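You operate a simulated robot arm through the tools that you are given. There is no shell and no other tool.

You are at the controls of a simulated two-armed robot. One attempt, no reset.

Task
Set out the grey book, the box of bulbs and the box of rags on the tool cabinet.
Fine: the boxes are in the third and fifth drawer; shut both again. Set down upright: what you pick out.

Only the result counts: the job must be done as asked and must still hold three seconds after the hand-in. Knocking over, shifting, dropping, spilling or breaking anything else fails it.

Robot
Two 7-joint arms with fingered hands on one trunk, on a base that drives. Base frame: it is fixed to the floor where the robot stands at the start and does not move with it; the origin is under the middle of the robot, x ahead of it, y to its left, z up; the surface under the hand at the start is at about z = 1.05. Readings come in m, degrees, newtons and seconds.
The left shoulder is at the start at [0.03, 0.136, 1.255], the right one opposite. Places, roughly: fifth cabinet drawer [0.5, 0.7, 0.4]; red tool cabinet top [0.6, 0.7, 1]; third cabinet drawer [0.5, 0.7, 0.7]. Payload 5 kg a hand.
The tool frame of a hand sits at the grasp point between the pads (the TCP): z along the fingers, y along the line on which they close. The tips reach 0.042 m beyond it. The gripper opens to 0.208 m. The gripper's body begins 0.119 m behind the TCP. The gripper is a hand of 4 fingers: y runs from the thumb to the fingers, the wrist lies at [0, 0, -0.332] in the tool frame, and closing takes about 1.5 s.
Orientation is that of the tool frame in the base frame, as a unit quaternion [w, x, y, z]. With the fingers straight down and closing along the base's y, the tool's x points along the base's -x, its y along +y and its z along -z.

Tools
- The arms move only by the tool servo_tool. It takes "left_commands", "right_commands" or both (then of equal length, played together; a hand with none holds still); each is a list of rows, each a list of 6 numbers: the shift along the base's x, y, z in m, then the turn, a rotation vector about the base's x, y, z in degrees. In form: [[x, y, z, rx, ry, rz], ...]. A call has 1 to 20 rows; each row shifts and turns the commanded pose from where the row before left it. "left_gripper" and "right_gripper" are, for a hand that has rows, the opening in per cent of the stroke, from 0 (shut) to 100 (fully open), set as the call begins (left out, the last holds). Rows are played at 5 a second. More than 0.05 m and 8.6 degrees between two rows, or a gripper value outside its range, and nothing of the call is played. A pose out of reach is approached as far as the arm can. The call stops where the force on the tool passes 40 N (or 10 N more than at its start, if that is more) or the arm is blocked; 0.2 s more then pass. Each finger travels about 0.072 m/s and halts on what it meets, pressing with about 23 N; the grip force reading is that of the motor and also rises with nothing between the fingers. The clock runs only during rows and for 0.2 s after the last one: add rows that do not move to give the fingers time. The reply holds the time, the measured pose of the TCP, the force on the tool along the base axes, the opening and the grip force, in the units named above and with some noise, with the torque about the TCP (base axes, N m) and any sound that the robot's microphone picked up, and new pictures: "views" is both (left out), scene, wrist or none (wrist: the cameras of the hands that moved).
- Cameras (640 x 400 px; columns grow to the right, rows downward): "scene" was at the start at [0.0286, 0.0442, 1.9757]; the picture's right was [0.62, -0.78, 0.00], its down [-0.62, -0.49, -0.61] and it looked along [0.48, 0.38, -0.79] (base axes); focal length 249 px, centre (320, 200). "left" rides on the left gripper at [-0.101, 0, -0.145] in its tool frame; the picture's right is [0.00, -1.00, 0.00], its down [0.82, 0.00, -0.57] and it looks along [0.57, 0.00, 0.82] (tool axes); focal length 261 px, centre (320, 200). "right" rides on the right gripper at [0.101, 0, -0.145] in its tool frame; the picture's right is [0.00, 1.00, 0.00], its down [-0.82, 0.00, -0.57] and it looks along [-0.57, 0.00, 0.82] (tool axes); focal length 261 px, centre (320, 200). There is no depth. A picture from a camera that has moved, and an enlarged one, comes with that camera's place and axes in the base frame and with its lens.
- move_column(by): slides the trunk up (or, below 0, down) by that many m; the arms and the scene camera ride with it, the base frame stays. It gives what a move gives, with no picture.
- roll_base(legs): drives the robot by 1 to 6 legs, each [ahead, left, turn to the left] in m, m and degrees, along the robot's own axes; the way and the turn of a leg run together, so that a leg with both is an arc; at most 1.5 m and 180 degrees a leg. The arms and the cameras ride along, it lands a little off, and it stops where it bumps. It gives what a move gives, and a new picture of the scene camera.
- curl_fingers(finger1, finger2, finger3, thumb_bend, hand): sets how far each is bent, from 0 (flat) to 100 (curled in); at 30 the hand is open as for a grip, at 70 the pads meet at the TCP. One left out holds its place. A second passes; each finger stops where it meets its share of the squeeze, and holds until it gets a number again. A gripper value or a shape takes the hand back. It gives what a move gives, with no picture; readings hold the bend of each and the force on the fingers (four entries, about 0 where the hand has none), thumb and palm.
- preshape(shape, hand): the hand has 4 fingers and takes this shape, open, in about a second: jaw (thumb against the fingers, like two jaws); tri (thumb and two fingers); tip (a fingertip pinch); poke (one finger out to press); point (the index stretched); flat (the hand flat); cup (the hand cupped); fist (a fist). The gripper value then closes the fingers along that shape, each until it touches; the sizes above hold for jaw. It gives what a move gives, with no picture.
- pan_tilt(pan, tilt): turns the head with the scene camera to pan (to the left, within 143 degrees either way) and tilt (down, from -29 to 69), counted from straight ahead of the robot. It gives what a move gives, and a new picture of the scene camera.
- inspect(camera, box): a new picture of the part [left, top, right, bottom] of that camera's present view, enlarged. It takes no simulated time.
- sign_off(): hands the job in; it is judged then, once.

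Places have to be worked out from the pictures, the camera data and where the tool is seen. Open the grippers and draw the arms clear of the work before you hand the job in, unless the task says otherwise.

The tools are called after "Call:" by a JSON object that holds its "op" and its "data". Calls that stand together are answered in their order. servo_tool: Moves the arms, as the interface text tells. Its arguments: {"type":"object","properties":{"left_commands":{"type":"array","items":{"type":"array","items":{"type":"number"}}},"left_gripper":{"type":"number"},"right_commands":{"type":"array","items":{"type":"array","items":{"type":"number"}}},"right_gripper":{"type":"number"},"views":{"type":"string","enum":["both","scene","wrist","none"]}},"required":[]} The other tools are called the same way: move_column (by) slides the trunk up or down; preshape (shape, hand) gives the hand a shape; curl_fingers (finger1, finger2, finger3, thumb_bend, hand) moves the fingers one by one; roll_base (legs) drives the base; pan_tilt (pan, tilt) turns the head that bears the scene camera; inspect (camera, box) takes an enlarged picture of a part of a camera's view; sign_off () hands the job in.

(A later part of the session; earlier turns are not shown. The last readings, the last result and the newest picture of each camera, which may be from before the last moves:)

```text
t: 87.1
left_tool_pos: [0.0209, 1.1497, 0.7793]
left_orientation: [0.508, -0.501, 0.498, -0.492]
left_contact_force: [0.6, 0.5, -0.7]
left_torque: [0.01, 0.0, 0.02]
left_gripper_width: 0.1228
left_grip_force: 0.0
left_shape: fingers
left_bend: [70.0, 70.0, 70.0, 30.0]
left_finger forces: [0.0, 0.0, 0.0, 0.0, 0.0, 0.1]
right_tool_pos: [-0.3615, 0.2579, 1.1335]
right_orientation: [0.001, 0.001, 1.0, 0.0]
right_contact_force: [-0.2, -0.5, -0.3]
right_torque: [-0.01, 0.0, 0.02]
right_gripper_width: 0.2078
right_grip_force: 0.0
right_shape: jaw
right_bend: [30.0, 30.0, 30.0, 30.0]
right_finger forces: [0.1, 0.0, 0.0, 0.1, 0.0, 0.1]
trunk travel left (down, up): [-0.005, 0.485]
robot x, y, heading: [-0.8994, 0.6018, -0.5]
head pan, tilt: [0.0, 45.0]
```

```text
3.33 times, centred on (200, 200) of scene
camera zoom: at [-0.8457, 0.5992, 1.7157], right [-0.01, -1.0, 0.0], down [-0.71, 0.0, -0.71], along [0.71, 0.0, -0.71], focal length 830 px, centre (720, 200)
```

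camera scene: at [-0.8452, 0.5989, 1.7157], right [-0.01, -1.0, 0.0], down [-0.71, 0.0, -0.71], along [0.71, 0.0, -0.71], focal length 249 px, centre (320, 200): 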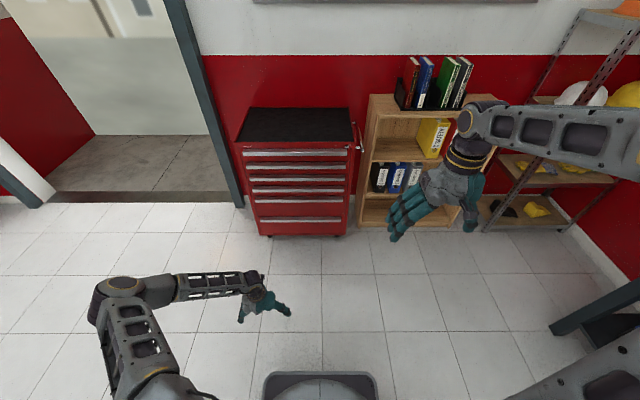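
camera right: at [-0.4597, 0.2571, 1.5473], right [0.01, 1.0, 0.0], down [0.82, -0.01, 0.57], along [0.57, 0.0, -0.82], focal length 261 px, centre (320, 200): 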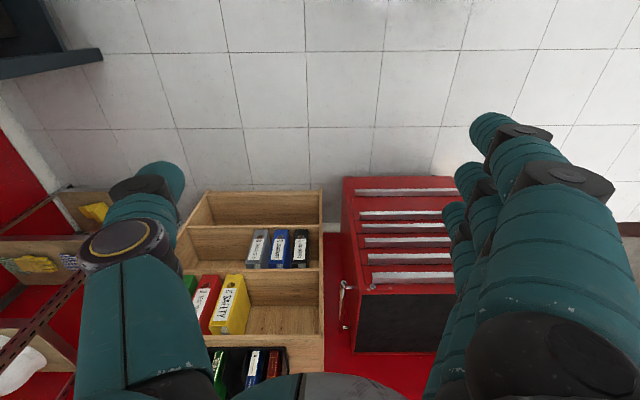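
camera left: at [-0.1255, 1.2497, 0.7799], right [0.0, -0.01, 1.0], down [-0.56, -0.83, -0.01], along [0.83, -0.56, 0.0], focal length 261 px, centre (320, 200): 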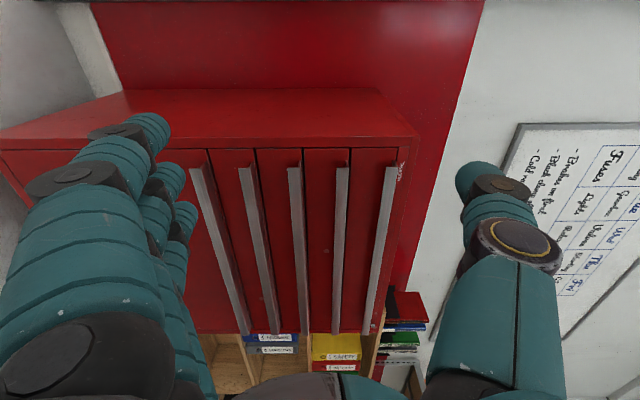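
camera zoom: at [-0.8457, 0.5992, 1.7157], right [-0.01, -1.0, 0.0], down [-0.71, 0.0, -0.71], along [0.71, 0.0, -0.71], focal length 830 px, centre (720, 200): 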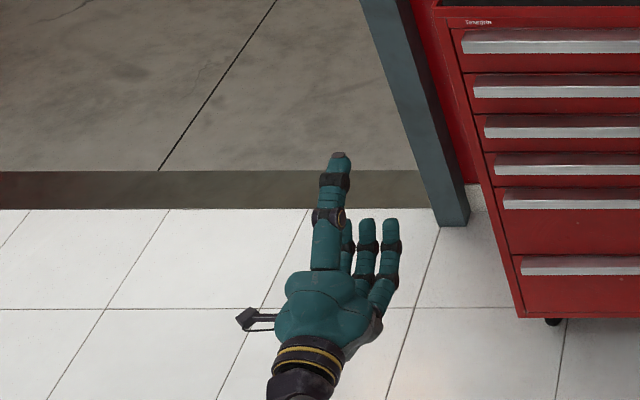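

At bend 70 the fingertips point about perpendicular to the hand – a good hook. I fold the thumb and curl a bit more to see the geometry.

Call:
{"op": "curl_fingers", "data": {"hand": "left", "finger1": 90, "finger2": 90, "finger3": 90, "thumb_bend": 100}}

Call:
{"op": "inspect", "data": {"camera": "left", "box": [0, 0, 640, 400]}}

Call:
{"op": "inspect", "data": {"camera": "scene", "box": [150, 160, 270, 250]}}

```text
t: 88.1
left_tool_pos: [0.0197, 1.15, 0.7791]
left_orientation: [0.509, -0.501, 0.497, -0.492]
left_contact_force: [0.5, 0.1, -0.5]
left_torque: [0.03, 0.0, 0.01]
left_gripper_width: 0.0369
left_grip_force: 0.1
left_shape: fingers
left_bend: [90.0, 100.0, 90.0, 93.0]
left_finger forces: [0.1, 0.1, 0.0, 0.0, 0.0, 0.0]
right_tool_pos: [-0.3613, 0.2581, 1.1339]
right_orientation: [0.0, 0.001, 1.0, 0.0]
right_contact_force: [0.4, 0.4, -0.2]
right_torque: [0.02, -0.01, 0.02]
right_gripper_width: 0.2077
right_grip_force: 0.1
right_shape: jaw
right_bend: [30.0, 30.0, 30.0, 30.0]
right_finger forces: [0.0, 0.1, 0.1, 0.0, 0.1, 0.0]
trunk travel left (down, up): [-0.005, 0.485]
robot x, y, heading: [-0.899, 0.6022, -0.4]
head pan, tilt: [0.0, 45.0]
```

```text
1.00 times, centred on (320, 200) of left (not enlarged: the box is as wide or as high as the picture)
camera zoom: at [-0.1254, 1.2492, 0.7802], right [0.0, -0.01, 1.0], down [-0.56, -0.83, -0.01], along [0.83, -0.56, 0.0], focal length 261 px, centre (320, 200)
```

zoom: 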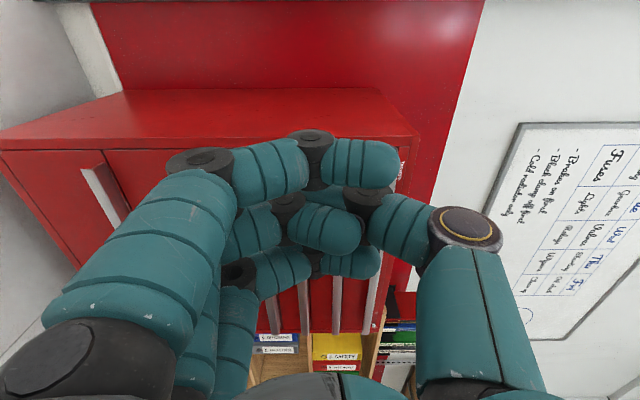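

```text
4.44 times, centred on (210, 205) of scene
camera zoom: at [-0.8457, 0.5992, 1.7157], right [-0.01, -1.0, 0.0], down [-0.71, 0.0, -0.71], along [0.71, 0.0, -0.71], focal length 1106 px, centre (809, 178)
```

zoom: 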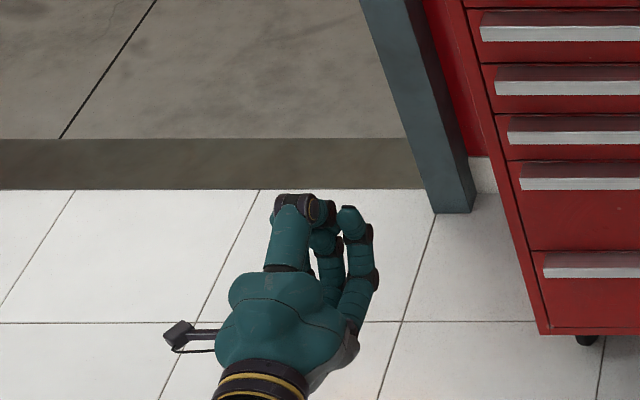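

The hook works but the thumb would get in the way when pitched. I check how low the level hand can get closer to the body, with the forearm nearly vertical.

Call:
{"op": "servo_tool", "data": {"left_commands": [[-0.04, 0, 0, 0, 0, 0], [-0.04, 0, 0, 0, 0, 0], [-0.04, 0, 0, 0, 0, 0], [-0.04, 0, 0, 0, 0, 0], [-0.04, 0, 0, 0, 0, 0], [-0.04, 0, 0, 0, 0, 0], [-0.04, 0, -0.02, 0, 0, 0], [0, 0, -0.03, 0, 0, 0], [0, 0, -0.03, 0, 0, 0], [0, 0, -0.03, 0, 0, 0], [0, 0, -0.03, 0, 0, 0], [0, 0, -0.03, 0, 0, 0], [0, 0, -0.03, 0, 0, 0], [0, 0, -0.03, 0, 0, 0]], "left_gripper": 50, "views": "scene"}}

```text
t: 91.1
left_tool_pos: [-0.261, 1.1656, 0.6447]
left_orientation: [0.507, -0.502, 0.499, -0.492]
left_contact_force: [1.0, 0.4, 0.2]
left_torque: [0.03, -0.02, -0.03]
left_gripper_width: 0.1034
left_grip_force: 0.1
left_shape: jaw
left_bend: [73.0, 73.0, 73.0, 70.0]
left_finger forces: [0.0, 0.1, 0.0, 0.0, 0.0, 0.0]
left hand out of reach, approached as far as the arm can: row 11, 12, 13, 14
right_tool_pos: [-0.3626, 0.2584, 1.1338]
right_orientation: [0.0, 0.002, 1.0, -0.001]
right_contact_force: [0.3, 0.2, -0.1]
right_torque: [-0.02, 0.01, -0.02]
right_gripper_width: 0.2077
right_grip_force: 0.0
right_shape: jaw
right_bend: [30.0, 30.0, 30.0, 30.0]
right_finger forces: [0.0, 0.0, 0.0, 0.0, 0.1, 0.0]
trunk travel left (down, up): [-0.005, 0.485]
robot x, y, heading: [-0.8945, 0.599, -0.2]
head pan, tilt: [0.0, 45.0]
camera scene: at [-0.8457, 0.5995, 1.7157], right [-0.01, -1.0, 0.0], down [-0.71, 0.0, -0.71], along [0.71, 0.0, -0.71], focal length 249 px, centre (320, 200)
```

scene: 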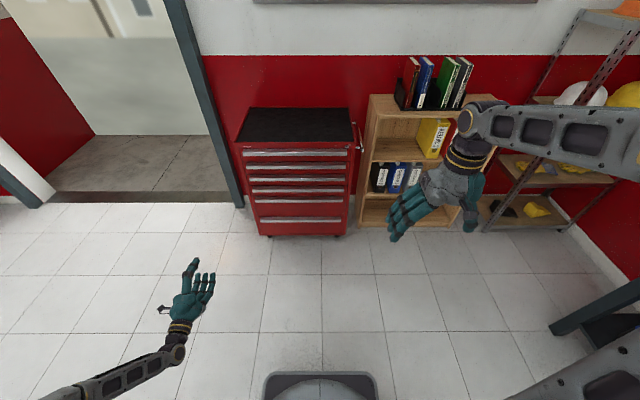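

Closer in it gets down to z=0.645. I try a bit closer and more outward still.

Call:
{"op": "servo_tool", "data": {"left_commands": [[-0.03, 0.02, 0, 0, 0, 0], [-0.03, 0.02, 0, 0, 0, 0], [-0.03, 0.02, 0, 0, 0, 0], [-0.03, 0.02, 0, 0, 0, 0], [0, 0, -0.03, 0, 0, 0], [0, 0, -0.03, 0, 0, 0], [0, 0, -0.03, 0, 0, 0], [0, 0, -0.03, 0, 0, 0]], "views": "none"}}

Call:
{"op": "servo_tool", "data": {"left_commands": [[0, 0, 0, 0, 5, 0], [0, 0, 0, 0, 5, 0], [0, 0, 0, 0, 5, 0], [0, 0, 0, 0, 5, 0], [0, 0, -0.03, 0, 0, 0], [0, 0, -0.03, 0, 0, 0], [0, 0, -0.03, 0, 0, 0], [0, 0, -0.03, 0, 0, 0]], "views": "none"}}

```text
t: 92.9
left_tool_pos: [-0.3846, 1.2545, 0.6199]
left_orientation: [0.507, -0.502, 0.499, -0.492]
left_contact_force: [0.1, 0.0, -0.3]
left_torque: [0.0, 0.01, 0.01]
left_gripper_width: 0.1034
left_grip_force: 0.0
left_shape: jaw
left_bend: [73.0, 73.0, 73.0, 70.0]
left_finger forces: [0.1, 0.0, 0.1, 0.0, 0.0, 0.0]
left hand out of reach, approached as far as the arm can: row 5, 6, 7, 8
right_tool_pos: [-0.3625, 0.2587, 1.1329]
right_orientation: [0.001, 0.003, 1.0, -0.001]
right_contact_force: [0.3, 0.0, 0.5]
right_torque: [0.02, 0.05, -0.01]
right_gripper_width: 0.208
right_grip_force: 0.1
right_shape: jaw
right_bend: [30.0, 30.0, 30.0, 30.0]
right_finger forces: [0.0, 0.0, 0.0, 0.0, 0.0, 0.1]
trunk travel left (down, up): [-0.005, 0.485]
robot x, y, heading: [-0.8972, 0.6018, -0.2]
head pan, tilt: [0.0, 45.0]
```

```text
t: 94.7
left_tool_pos: [-0.386, 1.2555, 0.5076]
left_orientation: [-0.413, 0.58, -0.579, 0.397]
left_contact_force: [-0.4, 0.2, -0.2]
left_torque: [0.0, 0.01, 0.03]
left_gripper_width: 0.1035
left_grip_force: 0.0
left_shape: jaw
left_bend: [73.0, 73.0, 73.0, 70.0]
left_finger forces: [0.0, 0.1, 0.1, 0.0, 0.0, 0.0]
left hand out of reach, approached as far as the arm can: row 8
right_tool_pos: [-0.3619, 0.2578, 1.1328]
right_orientation: [0.0, 0.001, 1.0, 0.0]
right_contact_force: [-0.6, -0.7, -0.4]
right_torque: [0.0, -0.08, -0.03]
right_gripper_width: 0.2078
right_grip_force: 0.0
right_shape: jaw
right_bend: [30.0, 30.0, 30.0, 30.0]
right_finger forces: [0.1, 0.1, 0.0, 0.1, 0.0, 0.1]
trunk travel left (down, up): [-0.005, 0.485]
robot x, y, heading: [-0.8955, 0.6023, -0.3]
head pan, tilt: [0.0, 45.0]
```

With 20° of pitch it reaches z=0.51 off to the side – so the fifth handle is reachable with a nearly level hand if the robot stands to the right. I look at the jaw's shape at this opening.

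Call:
{"op": "inspect", "data": {"camera": "left", "box": [0, 0, 640, 400]}}

Call:
{"op": "inspect", "data": {"camera": "scene", "box": [0, 200, 240, 400]}}

```text
1.00 times, centred on (320, 200) of left (not enlarged: the box is as wide or as high as the picture)
camera zoom: at [-0.523, 1.3544, 0.5589], right [0.34, -0.01, 0.94], down [-0.52, -0.83, 0.19], along [0.78, -0.56, -0.29], focal length 261 px, centre (320, 200)
```

zoom: 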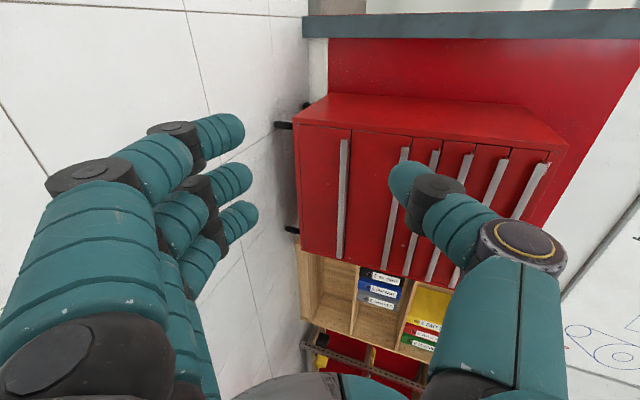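

```text
2.00 times, centred on (120, 300) of scene
camera zoom: at [-0.8465, 0.5992, 1.7158], right [0.0, -1.0, 0.0], down [-0.71, 0.0, -0.71], along [0.71, 0.0, -0.71], focal length 498 px, centre (720, 0)
```

zoom: 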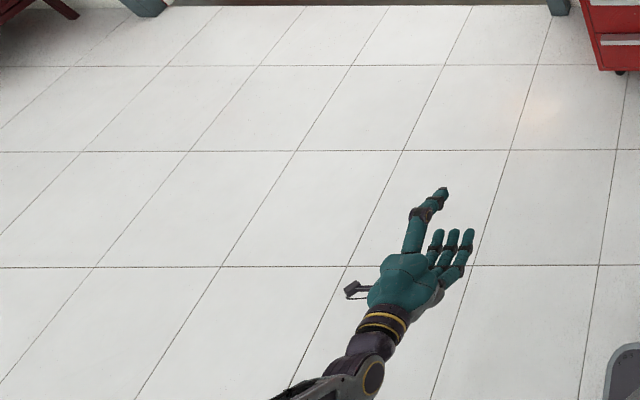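

Triangulating from two views: handle 5 has its plate at z≈0.555, lip x≈0.319 down to z≈0.530, drawer face x≈0.351; handle 3's plate is z≈0.742, lip bottom 0.719. I form the hook (fingers 70, thumb folded) and bring the hand to a suitable height before driving over.

Call:
{"op": "curl_fingers", "data": {"hand": "left", "finger1": 70, "finger2": 70, "finger3": 70, "thumb_bend": 95}}

Call:
{"op": "servo_tool", "data": {"left_commands": [[0.01, -0.01, 0.035, 0, 0, 0], [0.01, -0.01, 0.035, 0, 0, 0], [0.01, -0.01, 0.035, 0, 0, 0], [0.01, -0.01, 0.035, 0, 0, 0], [0.01, -0.005, 0.035, 0, 0, 0], [0.014, 0, 0.025, 0, 0, 0]], "views": "both"}}

```text
t: 95.7
left_tool_pos: [-0.3855, 1.2551, 0.508]
left_orientation: [-0.413, 0.58, -0.579, 0.397]
left_contact_force: [1.2, -0.2, 0.3]
left_torque: [0.02, 0.01, 0.02]
left_gripper_width: 0.0449
left_grip_force: 0.0
left_shape: fingers
left_bend: [70.0, 62.0, 70.0, 92.0]
left_finger forces: [0.1, 0.0, 0.0, 0.0, 0.0, 0.0]
right_tool_pos: [-0.3636, 0.259, 1.1343]
right_orientation: [0.0, 0.002, 1.0, 0.0]
right_contact_force: [-0.5, 0.0, -0.5]
right_torque: [0.04, -0.01, 0.02]
right_gripper_width: 0.2081
right_grip_force: 0.0
right_shape: jaw
right_bend: [30.0, 30.0, 30.0, 30.0]
right_finger forces: [0.1, 0.0, 0.0, 0.1, 0.0, 0.1]
trunk travel left (down, up): [-0.005, 0.485]
robot x, y, heading: [-0.8936, 0.6014, -0.5]
head pan, tilt: [0.0, 45.0]
```

```text
t: 97.1
left_tool_pos: [-0.3217, 1.2094, 0.7079]
left_orientation: [-0.414, 0.58, -0.578, 0.398]
left_contact_force: [0.9, 0.0, 0.0]
left_torque: [-0.01, -0.06, -0.01]
left_gripper_width: 0.0455
left_grip_force: 0.0
left_shape: fingers
left_bend: [70.0, 61.0, 70.0, 92.0]
left_finger forces: [0.0, 0.0, 0.0, 0.0, 0.1, 0.0]
right_tool_pos: [-0.3618, 0.257, 1.1338]
right_orientation: [0.001, 0.002, 1.0, 0.0]
right_contact_force: [-0.6, -0.4, -0.2]
right_torque: [0.01, 0.02, -0.01]
right_gripper_width: 0.2079
right_grip_force: 0.1
right_shape: jaw
right_bend: [30.0, 30.0, 30.0, 30.0]
right_finger forces: [0.0, 0.1, 0.1, 0.0, 0.1, 0.2]
trunk travel left (down, up): [-0.005, 0.485]
robot x, y, heading: [-0.8992, 0.6015, -0.3]
head pan, tilt: [0.0, 45.0]
camera scene: at [-0.8457, 0.5991, 1.7157], right [-0.01, -1.0, 0.0], down [-0.71, 0.0, -0.71], along [0.71, 0.0, -0.71], focal length 249 px, centre (320, 200)
camera left: at [-0.4583, 1.3096, 0.7582], right [0.34, -0.01, 0.94], down [-0.52, -0.83, 0.18], along [0.78, -0.56, -0.29], focal length 261 px, centre (320, 200)
```

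scene: 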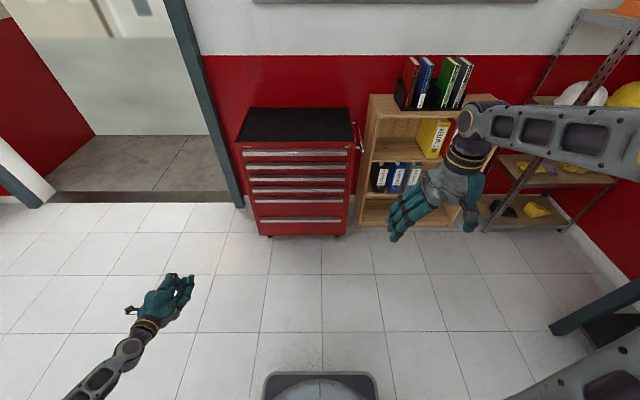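
left: 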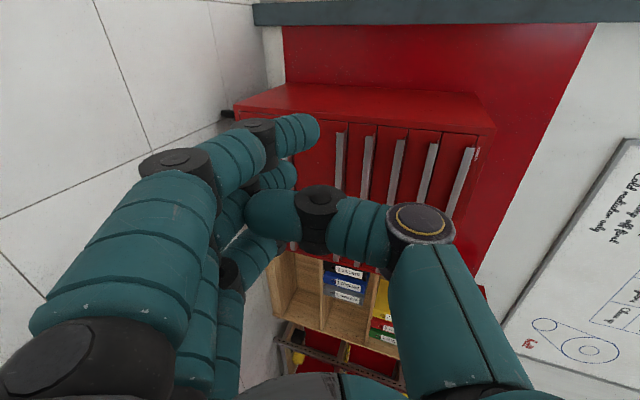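

The hook is formed: fingertips up, thumb tucked behind. Now I drive right and forward so the left hand faces the drawers, stopping ~15 cm short.

Call:
{"op": "roll_base", "data": {"legs": [[0, -0.48, 0.3], [0.46, 0, 0]]}}

Call:
{"op": "pan_tilt", "data": {"pan": 45, "tilt": 50}}

Call:
{"op": "inspect", "data": {"camera": "left", "box": [0, 0, 640, 400]}}

```text
t: 102.3
left_tool_pos: [0.1386, 0.7355, 0.7059]
left_orientation: [-0.415, 0.58, -0.577, 0.398]
left_contact_force: [0.5, 0.0, 0.2]
left_torque: [0.03, -0.03, 0.03]
left_gripper_width: 0.0467
left_grip_force: 0.0
left_shape: fingers
left_bend: [70.0, 61.0, 70.0, 93.0]
left_finger forces: [0.1, 0.0, 0.0, 0.0, 0.0, 0.0]
right_tool_pos: [0.1016, -0.2176, 1.1328]
right_orientation: [0.0, 0.0, 1.0, 0.0]
right_contact_force: [0.2, 0.1, -0.7]
right_torque: [0.03, 0.08, -0.02]
right_gripper_width: 0.2081
right_grip_force: 0.0
right_shape: jaw
right_bend: [30.0, 30.0, 30.0, 30.0]
right_finger forces: [0.0, 0.0, 0.0, 0.0, 0.0, 0.1]
trunk travel left (down, up): [-0.005, 0.485]
robot x, y, heading: [-0.4365, 0.1272, -0.2]
head pan, tilt: [0.0, 45.0]
camera scene: at [-0.3826, 0.1218, 1.7157], right [0.0, -1.0, 0.0], down [-0.71, 0.0, -0.71], along [0.71, 0.0, -0.71], focal length 249 px, centre (320, 200)
```

scene: 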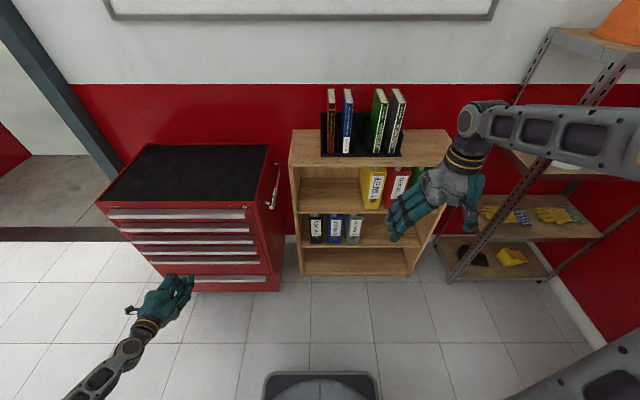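

```text
t: 103.4
left_tool_pos: [0.1398, 0.7347, 0.7068]
left_orientation: [-0.415, 0.581, -0.577, 0.397]
left_contact_force: [-0.8, 1.0, -0.3]
left_torque: [0.0, -0.01, -0.01]
left_gripper_width: 0.047
left_grip_force: 0.1
left_shape: fingers
left_bend: [70.0, 61.0, 70.0, 93.0]
left_finger forces: [0.1, 0.0, 0.0, 0.0, 0.0, 0.0]
right_tool_pos: [0.101, -0.2175, 1.1343]
right_orientation: [-0.001, 0.0, 1.0, 0.0]
right_contact_force: [0.2, 0.2, 0.4]
right_torque: [0.01, 0.01, 0.01]
right_gripper_width: 0.2079
right_grip_force: 0.0
right_shape: jaw
right_bend: [30.0, 30.0, 30.0, 30.0]
right_finger forces: [0.1, 0.1, 0.0, 0.0, 0.0, 0.0]
trunk travel left (down, up): [-0.005, 0.485]
robot x, y, heading: [-0.4334, 0.1236, 0.0]
head pan, tilt: [45.0, 50.0]
camera scene: at [-0.4103, 0.1763, 1.7088], right [0.71, -0.71, 0.0], down [-0.54, -0.54, -0.64], along [0.46, 0.45, -0.77], focal length 249 px, centre (320, 200)
```

scene: 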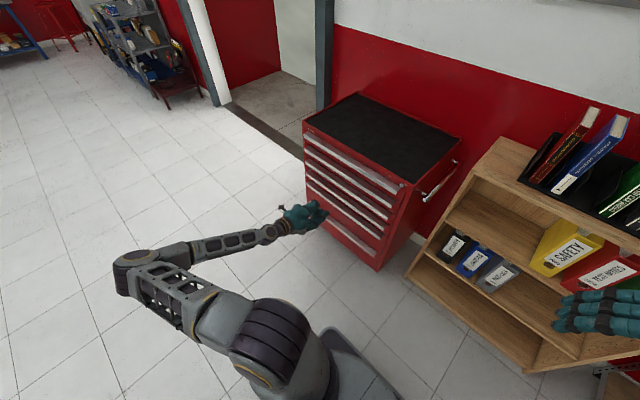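

```text
1.00 times, centred on (320, 200) of left (not enlarged: the box is as wide or as high as the picture)
camera zoom: at [0.0015, 0.8337, 0.758], right [0.34, -0.01, 0.94], down [-0.52, -0.83, 0.18], along [0.78, -0.55, -0.29], focal length 261 px, centre (320, 200)
```

zoom: 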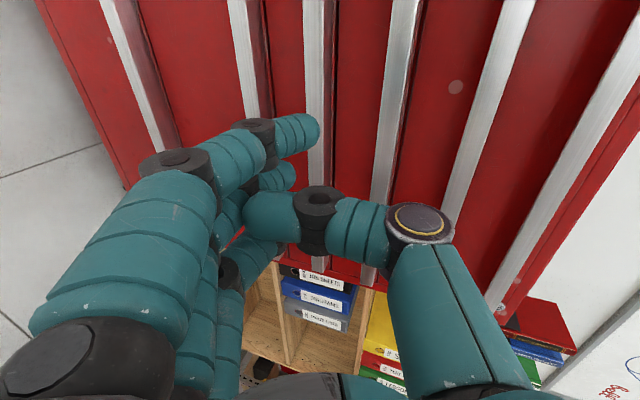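

The hand is in front of drawer 3's handle region, 15 cm away. I zoom in on it from the head camera to check the gap between fingertips and the folded thumb.

Call:
{"op": "inspect", "data": {"camera": "scene", "box": [260, 180, 360, 250]}}

Call:
{"op": "inspect", "data": {"camera": "left", "box": [200, 80, 460, 260]}}

```text
5.71 times, centred on (310, 215) of scene
camera zoom: at [-0.4103, 0.1763, 1.7088], right [0.71, -0.71, 0.0], down [-0.54, -0.54, -0.64], along [0.46, 0.45, -0.77], focal length 1422 px, centre (377, 114)
```

zoom: 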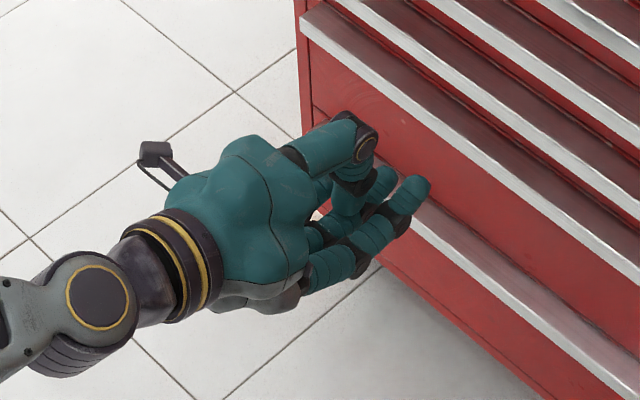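

```text
2.22 times, centred on (330, 170) of left
camera zoom: at [0.0015, 0.8337, 0.758], right [0.34, -0.01, 0.94], down [-0.52, -0.83, 0.18], along [0.78, -0.55, -0.29], focal length 579 px, centre (298, 267)
```

zoom: 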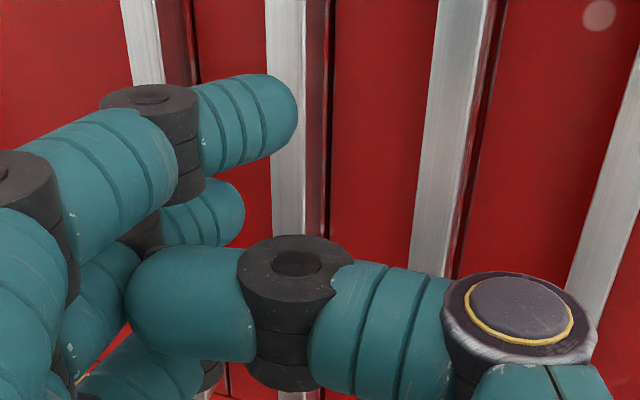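

I check other hand shapes, in case the thumb tucks away better (they take about a second each and the hand is clear of the cabinet).

Call:
{"op": "preshape", "data": {"hand": "left", "shape": "cup"}}

Call:
{"op": "inspect", "data": {"camera": "left", "box": [0, 0, 640, 400]}}

Call:
{"op": "preshape", "data": {"hand": "left", "shape": "poke"}}

Call:
{"op": "inspect", "data": {"camera": "left", "box": [0, 0, 640, 400]}}

Call:
{"op": "inspect", "data": {"camera": "scene", "box": [260, 180, 360, 250]}}

```text
t: 104.3
left_tool_pos: [0.1395, 0.7354, 0.7079]
left_orientation: [-0.415, 0.581, -0.577, 0.397]
left_contact_force: [0.0, -0.3, 0.9]
left_torque: [0.01, 0.01, 0.0]
left_gripper_width: 0.06
left_grip_force: 0.0
left_shape: cup
left_bend: [70.0, 70.0, 70.0, 39.0]
left_finger forces: [0.1, 0.0, 0.1, 0.1, 0.0, 0.1]
right_tool_pos: [0.1009, -0.2168, 1.1332]
right_orientation: [0.0, 0.0, 1.0, 0.001]
right_contact_force: [0.0, 0.3, 0.4]
right_torque: [-0.01, -0.01, 0.03]
right_gripper_width: 0.2078
right_grip_force: 0.1
right_shape: jaw
right_bend: [30.0, 30.0, 30.0, 30.0]
right_finger forces: [0.0, 0.0, 0.1, 0.0, 0.1, 0.1]
trunk travel left (down, up): [-0.005, 0.485]
robot x, y, heading: [-0.4333, 0.1242, -0.1]
head pan, tilt: [45.0, 50.0]
```

```text
1.00 times, centred on (320, 200) of left (not enlarged: the box is as wide or as high as the picture)
camera zoom: at [0.0014, 0.8337, 0.758], right [0.34, -0.01, 0.94], down [-0.52, -0.83, 0.18], along [0.78, -0.55, -0.29], focal length 261 px, centre (320, 200)
```

zoom: 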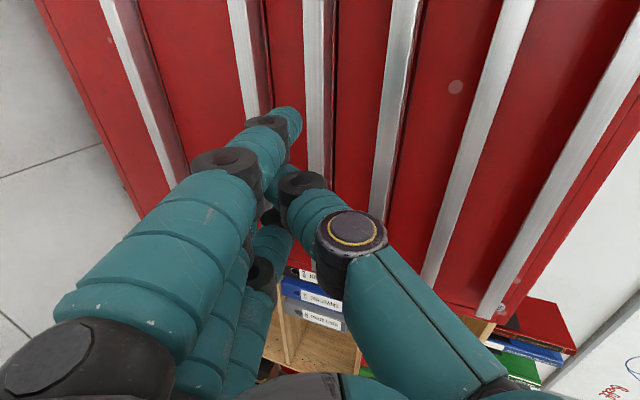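

```text
t: 105.2
left_tool_pos: [0.1372, 0.735, 0.7081]
left_orientation: [-0.414, 0.58, -0.578, 0.397]
left_contact_force: [0.0, 0.6, -0.2]
left_torque: [-0.05, 0.02, -0.02]
left_gripper_width: 0.0
left_grip_force: 0.1
left_shape: poke
left_bend: [100.0, 100.0, 100.0, 45.0]
left_finger forces: [0.0, 0.0, 0.1, 0.0, 0.1, 0.0]
right_tool_pos: [0.1014, -0.2171, 1.1342]
right_orientation: [0.0, 0.0, 1.0, 0.0]
right_contact_force: [0.6, -0.1, -0.1]
right_torque: [0.01, -0.02, 0.03]
right_gripper_width: 0.2079
right_grip_force: 0.0
right_shape: jaw
right_bend: [30.0, 30.0, 30.0, 30.0]
right_finger forces: [0.0, 0.0, 0.0, 0.0, 0.0, 0.0]
trunk travel left (down, up): [-0.005, 0.485]
robot x, y, heading: [-0.4347, 0.1239, 0.1]
head pan, tilt: [45.0, 50.0]
```

```text
1.00 times, centred on (320, 200) of left (not enlarged: the box is as wide or as high as the picture)
camera zoom: at [0.0014, 0.8337, 0.758], right [0.34, -0.01, 0.94], down [-0.52, -0.83, 0.18], along [0.78, -0.55, -0.29], focal length 261 px, centre (320, 200)
```

zoom: 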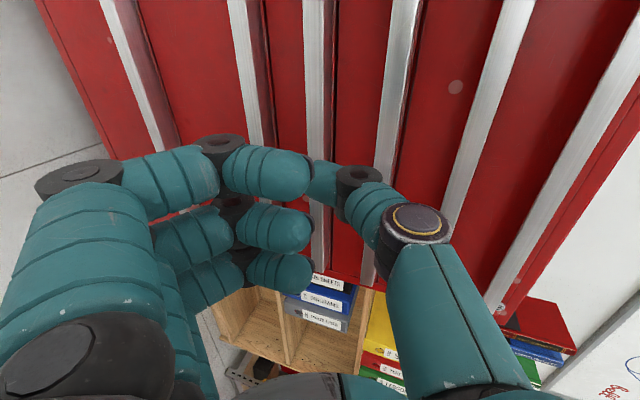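

```text
5.71 times, centred on (310, 215) of scene
camera zoom: at [-0.4105, 0.1763, 1.7088], right [0.71, -0.71, 0.0], down [-0.54, -0.54, -0.64], along [0.46, 0.45, -0.77], focal length 1422 px, centre (377, 114)
```

zoom: 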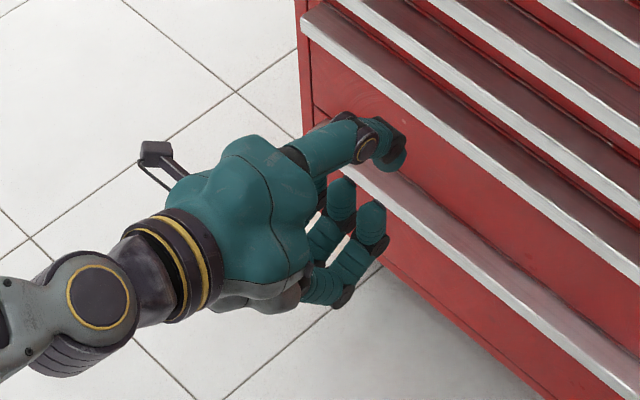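

The shapes don't help with the thumb, so I'll hook at the right end of the handle with finger 1 only: the thumb and other fingers stay beyond the handle's end (y≈0.449), clear of the handles above. I set the hook and drive to the right.

Call:
{"op": "curl_fingers", "data": {"hand": "left", "finger1": 82, "finger2": 60, "finger3": 82, "thumb_bend": 95}}

Call:
{"op": "roll_base", "data": {"legs": [[0, -0.31, 0], [0.08, 0, 0]]}}

Call:
{"op": "inspect", "data": {"camera": "left", "box": [0, 0, 640, 400]}}

```text
t: 106.2
left_tool_pos: [0.1394, 0.7348, 0.7078]
left_orientation: [-0.415, 0.581, -0.577, 0.398]
left_contact_force: [-0.8, -0.4, -0.1]
left_torque: [0.04, 0.06, 0.02]
left_gripper_width: 0.0327
left_grip_force: 0.1
left_shape: fingers
left_bend: [82.0, 100.0, 82.0, 89.0]
left_finger forces: [0.0, 0.1, 0.0, 0.0, 0.0, 0.1]
right_tool_pos: [0.1002, -0.2175, 1.1338]
right_orientation: [0.0, 0.0, 1.0, 0.0]
right_contact_force: [-0.5, -0.4, 0.4]
right_torque: [0.02, -0.01, 0.0]
right_gripper_width: 0.2079
right_grip_force: 0.1
right_shape: jaw
right_bend: [30.0, 30.0, 30.0, 30.0]
right_finger forces: [0.1, 0.2, 0.0, 0.1, 0.0, 0.0]
trunk travel left (down, up): [-0.005, 0.485]
robot x, y, heading: [-0.4351, 0.1257, -0.1]
head pan, tilt: [45.0, 50.0]
```

```text
t: 109.0
left_tool_pos: [0.2171, 0.4275, 0.7059]
left_orientation: [-0.415, 0.582, -0.576, 0.395]
left_contact_force: [0.3, 0.0, 0.4]
left_torque: [0.0, 0.0, 0.02]
left_gripper_width: 0.0328
left_grip_force: 0.0
left_shape: fingers
left_bend: [82.0, 100.0, 82.0, 89.0]
left_finger forces: [0.0, 0.0, 0.0, 0.0, 0.0, 0.0]
right_tool_pos: [0.1848, -0.5238, 1.1325]
right_orientation: [-0.001, -0.003, 1.0, 0.0]
right_contact_force: [1.7, 0.8, -1.1]
right_torque: [0.01, 0.19, 0.01]
right_gripper_width: 0.2079
right_grip_force: 0.0
right_shape: jaw
right_bend: [30.0, 30.0, 30.0, 30.0]
right_finger forces: [0.0, 0.0, 0.0, 0.0, 0.0, 0.0]
trunk travel left (down, up): [-0.005, 0.485]
robot x, y, heading: [-0.3532, -0.184, 0.4]
head pan, tilt: [45.0, 50.0]
camera scene: at [-0.3276, -0.1328, 1.7087], right [0.71, -0.7, 0.0], down [-0.54, -0.54, -0.64], along [0.45, 0.46, -0.77], focal length 249 px, centre (320, 200)
```

scene: 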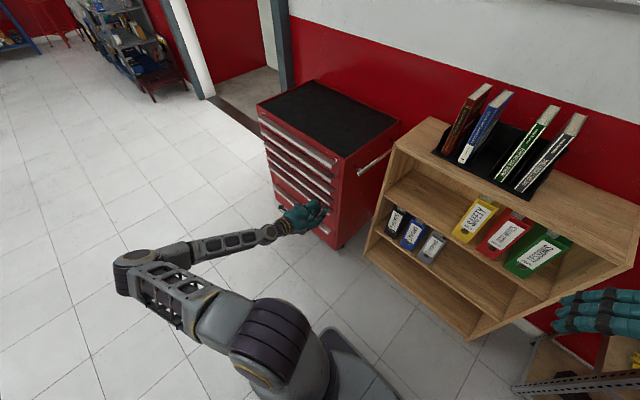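

```text
1.00 times, centred on (320, 200) of left (not enlarged: the box is as wide or as high as the picture)
camera zoom: at [0.0797, 0.5265, 0.7573], right [0.34, 0.0, 0.94], down [-0.52, -0.84, 0.18], along [0.78, -0.55, -0.29], focal length 261 px, centre (320, 200)
```

zoom: 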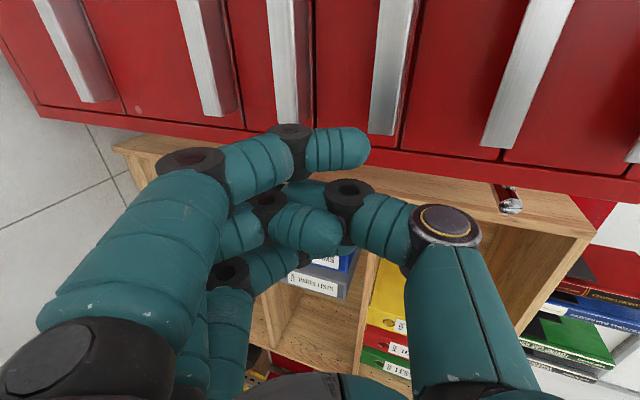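

Handle 3 is the fourth silver bar from the left in this view (end at about px 383,133), handle 5 the second. I zoom to measure their right ends precisely.

Call:
{"op": "inspect", "data": {"camera": "left", "box": [330, 60, 450, 135]}}

Call:
{"op": "inspect", "data": {"camera": "left", "box": [180, 50, 300, 125]}}

```text
5.33 times, centred on (390, 98) of left
camera zoom: at [0.0797, 0.5265, 0.7573], right [0.34, 0.0, 0.94], down [-0.52, -0.84, 0.18], along [0.78, -0.55, -0.29], focal length 1390 px, centre (-53, 747)
```

zoom: 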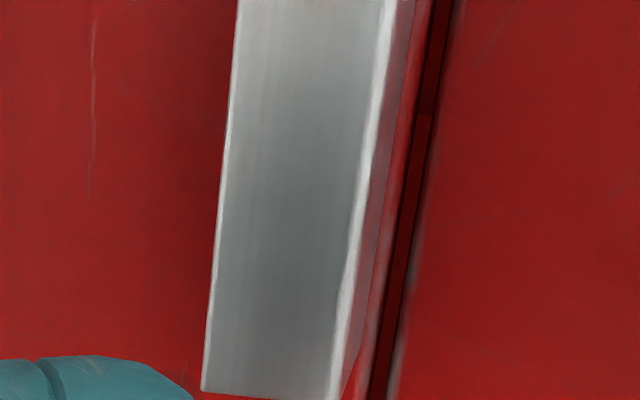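

```text
5.33 times, centred on (240, 88) of left
camera zoom: at [0.0797, 0.5265, 0.7573], right [0.34, 0.0, 0.94], down [-0.52, -0.84, 0.18], along [0.78, -0.55, -0.29], focal length 1390 px, centre (747, 800)
```

zoom: 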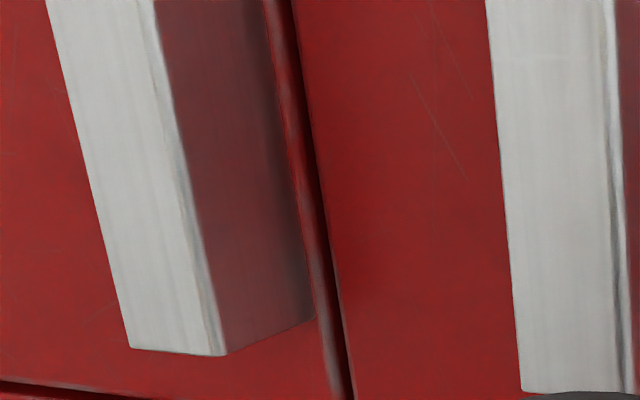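

Refined: right handle ends at y≈0.444; lip front x≈0.3195, face x≈0.352; handle 3 plate 0.741 / lip bottom 0.7175; handle 5 plate 0.551 / lip bottom 0.528. I pitch 10° more and curl finger 1 a bit further for better clearance above handle 4, shifting slightly right.

Call:
{"op": "servo_tool", "data": {"left_commands": [[0, -0.003, -0.01, 0, 5, 0], [0, -0.002, -0.01, 0, 5, 0]], "views": "none"}}

Call:
{"op": "curl_fingers", "data": {"hand": "left", "finger1": 88}}

Call:
{"op": "inspect", "data": {"camera": "left", "box": [140, 60, 460, 260]}}

```text
t: 109.6
left_tool_pos: [0.2159, 0.4242, 0.6866]
left_orientation: [-0.364, 0.615, -0.61, 0.343]
left_contact_force: [-0.4, 0.5, -1.3]
left_torque: [-0.04, -0.08, 0.01]
left_gripper_width: 0.0328
left_grip_force: 0.1
left_shape: fingers
left_bend: [82.0, 100.0, 82.0, 89.0]
left_finger forces: [0.0, 0.0, 0.1, 0.0, 0.0, 0.1]
right_tool_pos: [0.184, -0.5238, 1.133]
right_orientation: [0.001, -0.002, 1.0, 0.0]
right_contact_force: [0.0, 0.0, 0.3]
right_torque: [0.0, 0.0, 0.03]
right_gripper_width: 0.2077
right_grip_force: 0.0
right_shape: jaw
right_bend: [30.0, 30.0, 30.0, 30.0]
right_finger forces: [0.0, 0.0, 0.1, 0.0, 0.0, 0.0]
trunk travel left (down, up): [-0.005, 0.485]
robot x, y, heading: [-0.3528, -0.1843, 0.3]
head pan, tilt: [45.0, 50.0]
```

```text
t: 110.6
left_tool_pos: [0.2161, 0.4229, 0.6886]
left_orientation: [-0.364, 0.615, -0.61, 0.344]
left_contact_force: [-0.1, -0.3, -0.4]
left_torque: [0.03, -0.05, 0.02]
left_gripper_width: 0.041
left_grip_force: 0.1
left_shape: fingers
left_bend: [88.0, 100.0, 82.0, 89.0]
left_finger forces: [0.0, 0.0, 0.0, 0.0, 0.0, 0.0]
right_tool_pos: [0.1849, -0.5234, 1.134]
right_orientation: [0.0, -0.003, 1.0, -0.001]
right_contact_force: [-0.5, -0.4, 0.5]
right_torque: [0.02, -0.02, -0.02]
right_gripper_width: 0.2081
right_grip_force: 0.0
right_shape: jaw
right_bend: [30.0, 30.0, 30.0, 30.0]
right_finger forces: [0.0, 0.0, 0.0, 0.0, 0.0, 0.0]
trunk travel left (down, up): [-0.005, 0.485]
robot x, y, heading: [-0.3529, -0.1823, 0.0]
head pan, tilt: [45.0, 50.0]
```

```text
2.00 times, centred on (300, 160) of left
camera zoom: at [0.0892, 0.5214, 0.7612], right [0.5, 0.0, 0.87], down [-0.48, -0.84, 0.27], along [0.72, -0.55, -0.42], focal length 521 px, centre (360, 280)
```

zoom: 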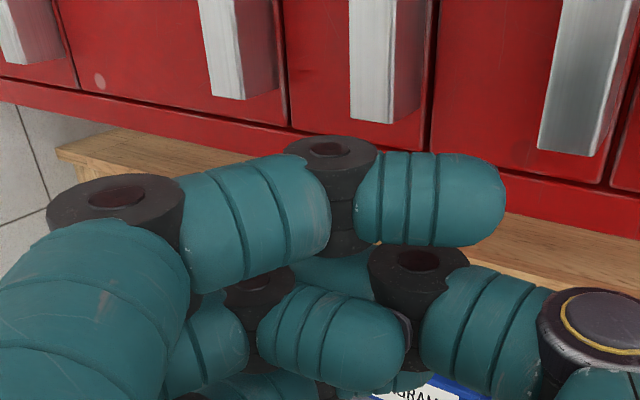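

Better idea: slide the finger in from the handle's open right end instead of from below. I first move right of the handle's end, then forward so the fingertip lies at the cavity's depth and height.

Call:
{"op": "servo_tool", "data": {"left_commands": [[0, -0.018, 0, 0, 0, 0], [0, -0.018, 0, 0, 0, 0], [0.03, 0, 0, 0, 0, 0], [0.03, 0, 0, 0, 0, 0], [0.03, 0, 0, 0, 0, 0], [0.015, 0, 0, 0, 0, 0], [0.01, 0, 0, 0, 0, 0]], "views": "wrist"}}

Call:
{"op": "inspect", "data": {"camera": "left", "box": [200, 60, 460, 220]}}

```text
t: 112.2
left_tool_pos: [0.3315, 0.3875, 0.6868]
left_orientation: [-0.364, 0.615, -0.61, 0.344]
left_contact_force: [0.4, 0.0, -0.5]
left_torque: [0.01, 0.0, -0.01]
left_gripper_width: 0.0411
left_grip_force: 0.2
left_shape: fingers
left_bend: [88.0, 100.0, 82.0, 89.0]
left_finger forces: [0.1, 0.0, 0.0, 0.0, 0.1, 0.0]
right_tool_pos: [0.1834, -0.5232, 1.1329]
right_orientation: [-0.001, -0.003, 1.0, -0.001]
right_contact_force: [0.3, 0.5, -0.8]
right_torque: [0.01, 0.01, 0.01]
right_gripper_width: 0.2077
right_grip_force: 0.0
right_shape: jaw
right_bend: [30.0, 30.0, 30.0, 30.0]
right_finger forces: [0.0, 0.0, 0.0, 0.0, 0.1, 0.0]
trunk travel left (down, up): [-0.005, 0.485]
robot x, y, heading: [-0.354, -0.1884, 0.2]
head pan, tilt: [45.0, 50.0]
camera left: at [0.2047, 0.4857, 0.761], right [0.5, 0.0, 0.87], down [-0.48, -0.84, 0.27], along [0.72, -0.55, -0.42], focal length 261 px, centre (320, 200)
```

left: 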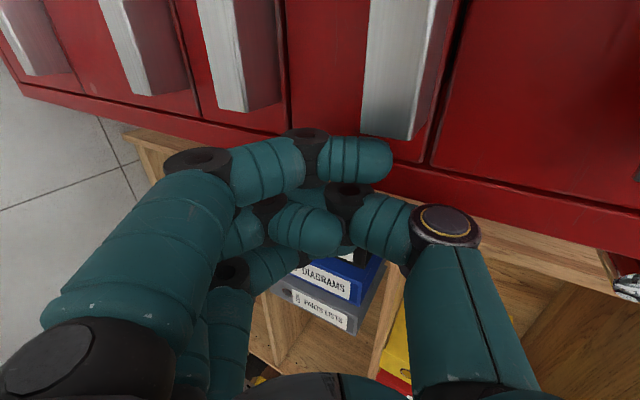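

```text
2.46 times, centred on (330, 140) of left
camera zoom: at [0.2047, 0.4857, 0.761], right [0.5, 0.0, 0.87], down [-0.48, -0.84, 0.27], along [0.72, -0.55, -0.42], focal length 642 px, centre (295, 348)
```

zoom: 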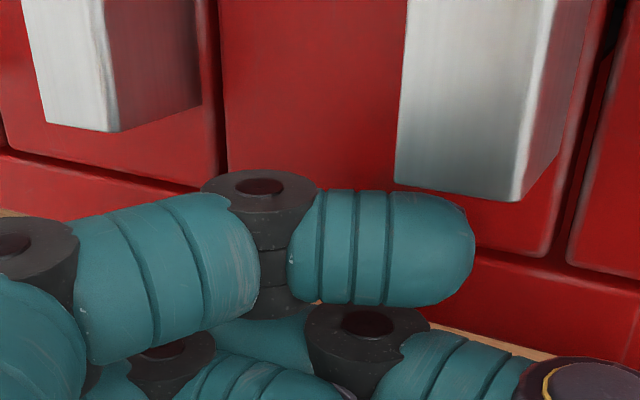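

The predicted and observed positions agree within ~2 mm. I move 7 mm further in and slide the finger left into the cavity behind the lip.

Call:
{"op": "servo_tool", "data": {"left_commands": [[0.007, 0, 0.001, 0, 0, 0], [0, 0.007, 0, 0, 0, 0], [0, 0.007, 0, 0, 0, 0], [0, 0.007, 0, 0, 0, 0], [0, 0.007, 0, 0, 0, 0], [0, 0.006, 0, 0, 0, 0]], "views": "wrist"}}

Call:
{"op": "inspect", "data": {"camera": "left", "box": [200, 60, 460, 220]}}

```text
t: 113.6
left_tool_pos: [0.3376, 0.4213, 0.6885]
left_orientation: [-0.364, 0.613, -0.611, 0.344]
left_contact_force: [-16.6, -8.2, -0.3]
left_torque: [0.19, -0.43, 0.06]
left_gripper_width: 0.0444
left_grip_force: 12.1
left_shape: fingers
left_bend: [89.0, 100.0, 82.0, 90.0]
left_finger forces: [5.7, 0.0, 1.8, 0.1, 16.7, 0.0]
right_tool_pos: [0.1826, -0.5236, 1.1317]
right_orientation: [0.0, -0.003, 1.0, 0.001]
right_contact_force: [0.0, -0.5, 0.6]
right_torque: [-0.01, 0.0, -0.02]
right_gripper_width: 0.2079
right_grip_force: 0.1
right_shape: jaw
right_bend: [30.0, 30.0, 30.0, 30.0]
right_finger forces: [0.0, 0.1, 0.0, 0.0, 0.0, 0.0]
trunk travel left (down, up): [-0.005, 0.485]
robot x, y, heading: [-0.3539, -0.1846, 0.3]
head pan, tilt: [45.0, 50.0]
camera left: at [0.2114, 0.5185, 0.7625], right [0.5, -0.01, 0.87], down [-0.48, -0.84, 0.27], along [0.72, -0.55, -0.42], focal length 261 px, centre (320, 200)
```

left: 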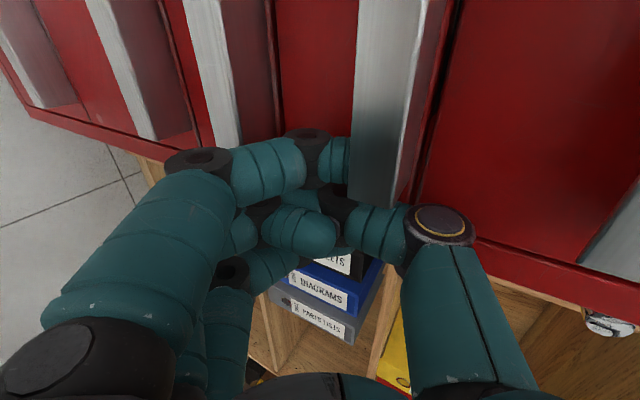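

```text
2.46 times, centred on (330, 140) of left
camera zoom: at [0.2114, 0.5185, 0.7625], right [0.5, -0.01, 0.87], down [-0.48, -0.84, 0.27], along [0.72, -0.55, -0.42], focal length 642 px, centre (295, 348)
```

zoom: 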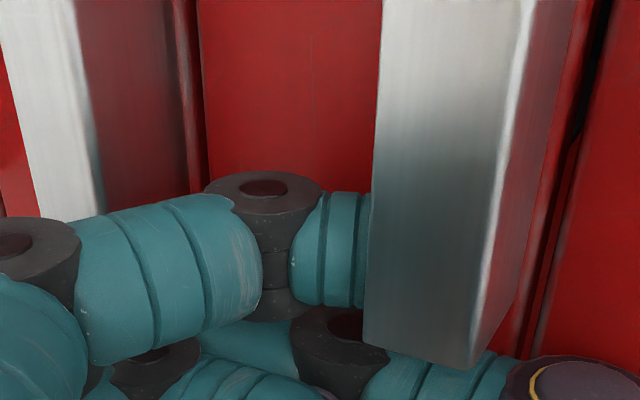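

Finger 1 is behind the lip; the thumb is brushing the lip's end (16 N). I ease 4 mm back to the right and pull gently with the arm to see if the drawer follows.

Call:
{"op": "servo_tool", "data": {"left_commands": [[-0.002, -0.004, 0, 0, 0, 0], [-0.01, 0, 0, 0, 0, 0], [-0.01, 0, 0, 0, 0, 0], [-0.01, 0, 0, 0, 0, 0], [-0.01, 0, 0, 0, 0, 0]], "views": "wrist"}}

```text
t: 114.8
left_tool_pos: [0.2959, 0.4177, 0.689]
left_orientation: [-0.365, 0.613, -0.61, 0.344]
left_contact_force: [-0.7, -0.8, 0.1]
left_torque: [0.02, 0.03, 0.04]
left_gripper_width: 0.0433
left_grip_force: 0.7
left_shape: fingers
left_bend: [88.0, 100.0, 82.0, 89.0]
left_finger forces: [1.1, 0.0, 0.0, 0.0, 0.0, 0.0]
right_tool_pos: [0.1831, -0.5233, 1.1344]
right_orientation: [0.0, -0.002, 1.0, 0.0]
right_contact_force: [-0.2, -0.4, -0.7]
right_torque: [0.02, 0.0, 0.01]
right_gripper_width: 0.2079
right_grip_force: 0.1
right_shape: jaw
right_bend: [30.0, 30.0, 30.0, 30.0]
right_finger forces: [0.0, 0.1, 0.0, 0.1, 0.1, 0.0]
trunk travel left (down, up): [-0.005, 0.485]
robot x, y, heading: [-0.3528, -0.1887, 0.3]
head pan, tilt: [45.0, 50.0]
camera left: at [0.1692, 0.5153, 0.7625], right [0.5, 0.0, 0.87], down [-0.48, -0.84, 0.27], along [0.72, -0.55, -0.42], focal length 261 px, centre (320, 200)
```

left: 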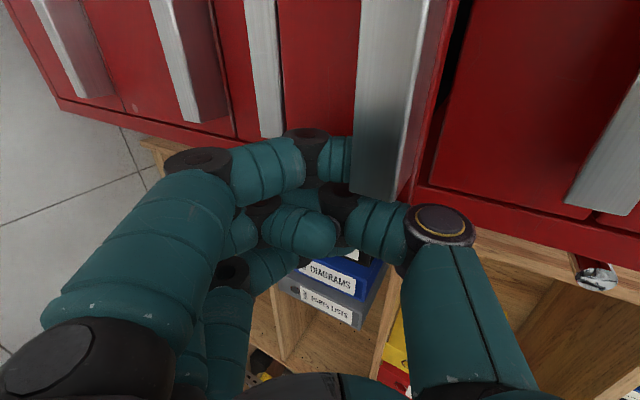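

Drawer 3 follows easily (about 1 N). I now pull it open by driving the base straight back 0.25 m.

Call:
{"op": "roll_base", "data": {"legs": [[-0.25, 0, 0]]}}

```text
t: 116.6
left_tool_pos: [0.0493, 0.416, 0.6891]
left_orientation: [-0.365, 0.614, -0.609, 0.345]
left_contact_force: [1.3, -0.4, 0.8]
left_torque: [-0.05, 0.01, -0.05]
left_gripper_width: 0.0434
left_grip_force: 0.5
left_shape: fingers
left_bend: [88.0, 100.0, 82.0, 89.0]
left_finger forces: [1.5, 0.0, 0.1, 0.1, 0.0, 0.1]
right_tool_pos: [-0.0666, -0.5259, 1.1348]
right_orientation: [0.001, -0.001, 1.0, 0.0]
right_contact_force: [-1.2, 0.0, 1.7]
right_torque: [-0.02, -0.12, 0.02]
right_gripper_width: 0.2081
right_grip_force: 0.1
right_shape: jaw
right_bend: [30.0, 30.0, 30.0, 30.0]
right_finger forces: [0.0, 0.1, 0.1, 0.1, 0.0, 0.0]
trunk travel left (down, up): [-0.005, 0.485]
robot x, y, heading: [-0.6017, -0.1852, 0.4]
head pan, tilt: [45.0, 50.0]
camera scene: at [-0.581, -0.1335, 1.7089], right [0.71, -0.71, 0.0], down [-0.54, -0.54, -0.64], along [0.45, 0.46, -0.77], focal length 249 px, centre (320, 200)
```

scene: 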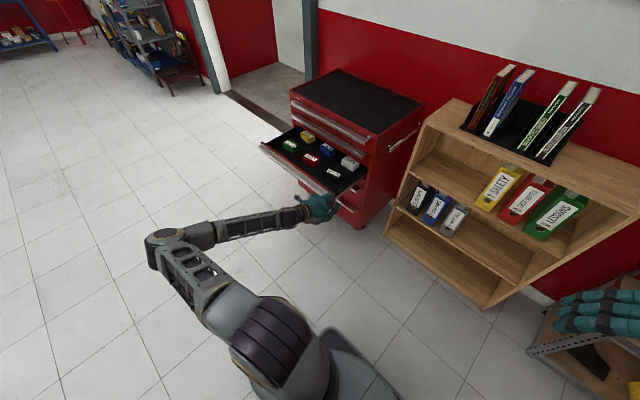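

The drawer is open and shows six small boxes. I zoom in to read the labels.

Call:
{"op": "inspect", "data": {"camera": "scene", "box": [260, 110, 380, 200]}}

Call:
{"op": "inspect", "data": {"camera": "scene", "box": [280, 125, 330, 165]}}

Call:
{"op": "inspect", "data": {"camera": "scene", "box": [315, 140, 365, 180]}}

```text
4.44 times, centred on (320, 155) of scene
camera zoom: at [-0.581, -0.1335, 1.7089], right [0.71, -0.71, 0.0], down [-0.54, -0.54, -0.64], along [0.45, 0.46, -0.77], focal length 1106 px, centre (320, 400)
```

zoom: 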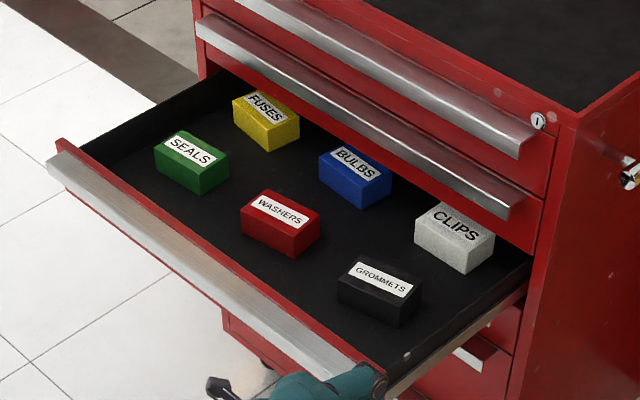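

```text
10.00 times, centred on (305, 145) of scene
camera zoom: at [-0.581, -0.1335, 1.7089], right [0.71, -0.71, 0.0], down [-0.54, -0.54, -0.64], along [0.45, 0.46, -0.77], focal length 2489 px, centre (470, 750)
```

zoom: 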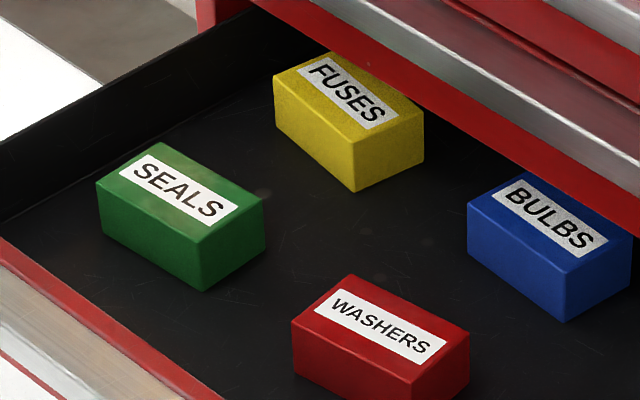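

```text
10.00 times, centred on (340, 160) of scene
camera zoom: at [-0.581, -0.1335, 1.7089], right [0.71, -0.71, 0.0], down [-0.54, -0.54, -0.64], along [0.45, 0.46, -0.77], focal length 2489 px, centre (120, 600)
```

zoom: 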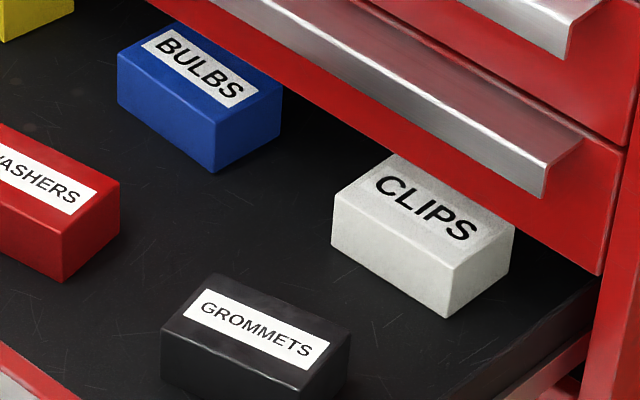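

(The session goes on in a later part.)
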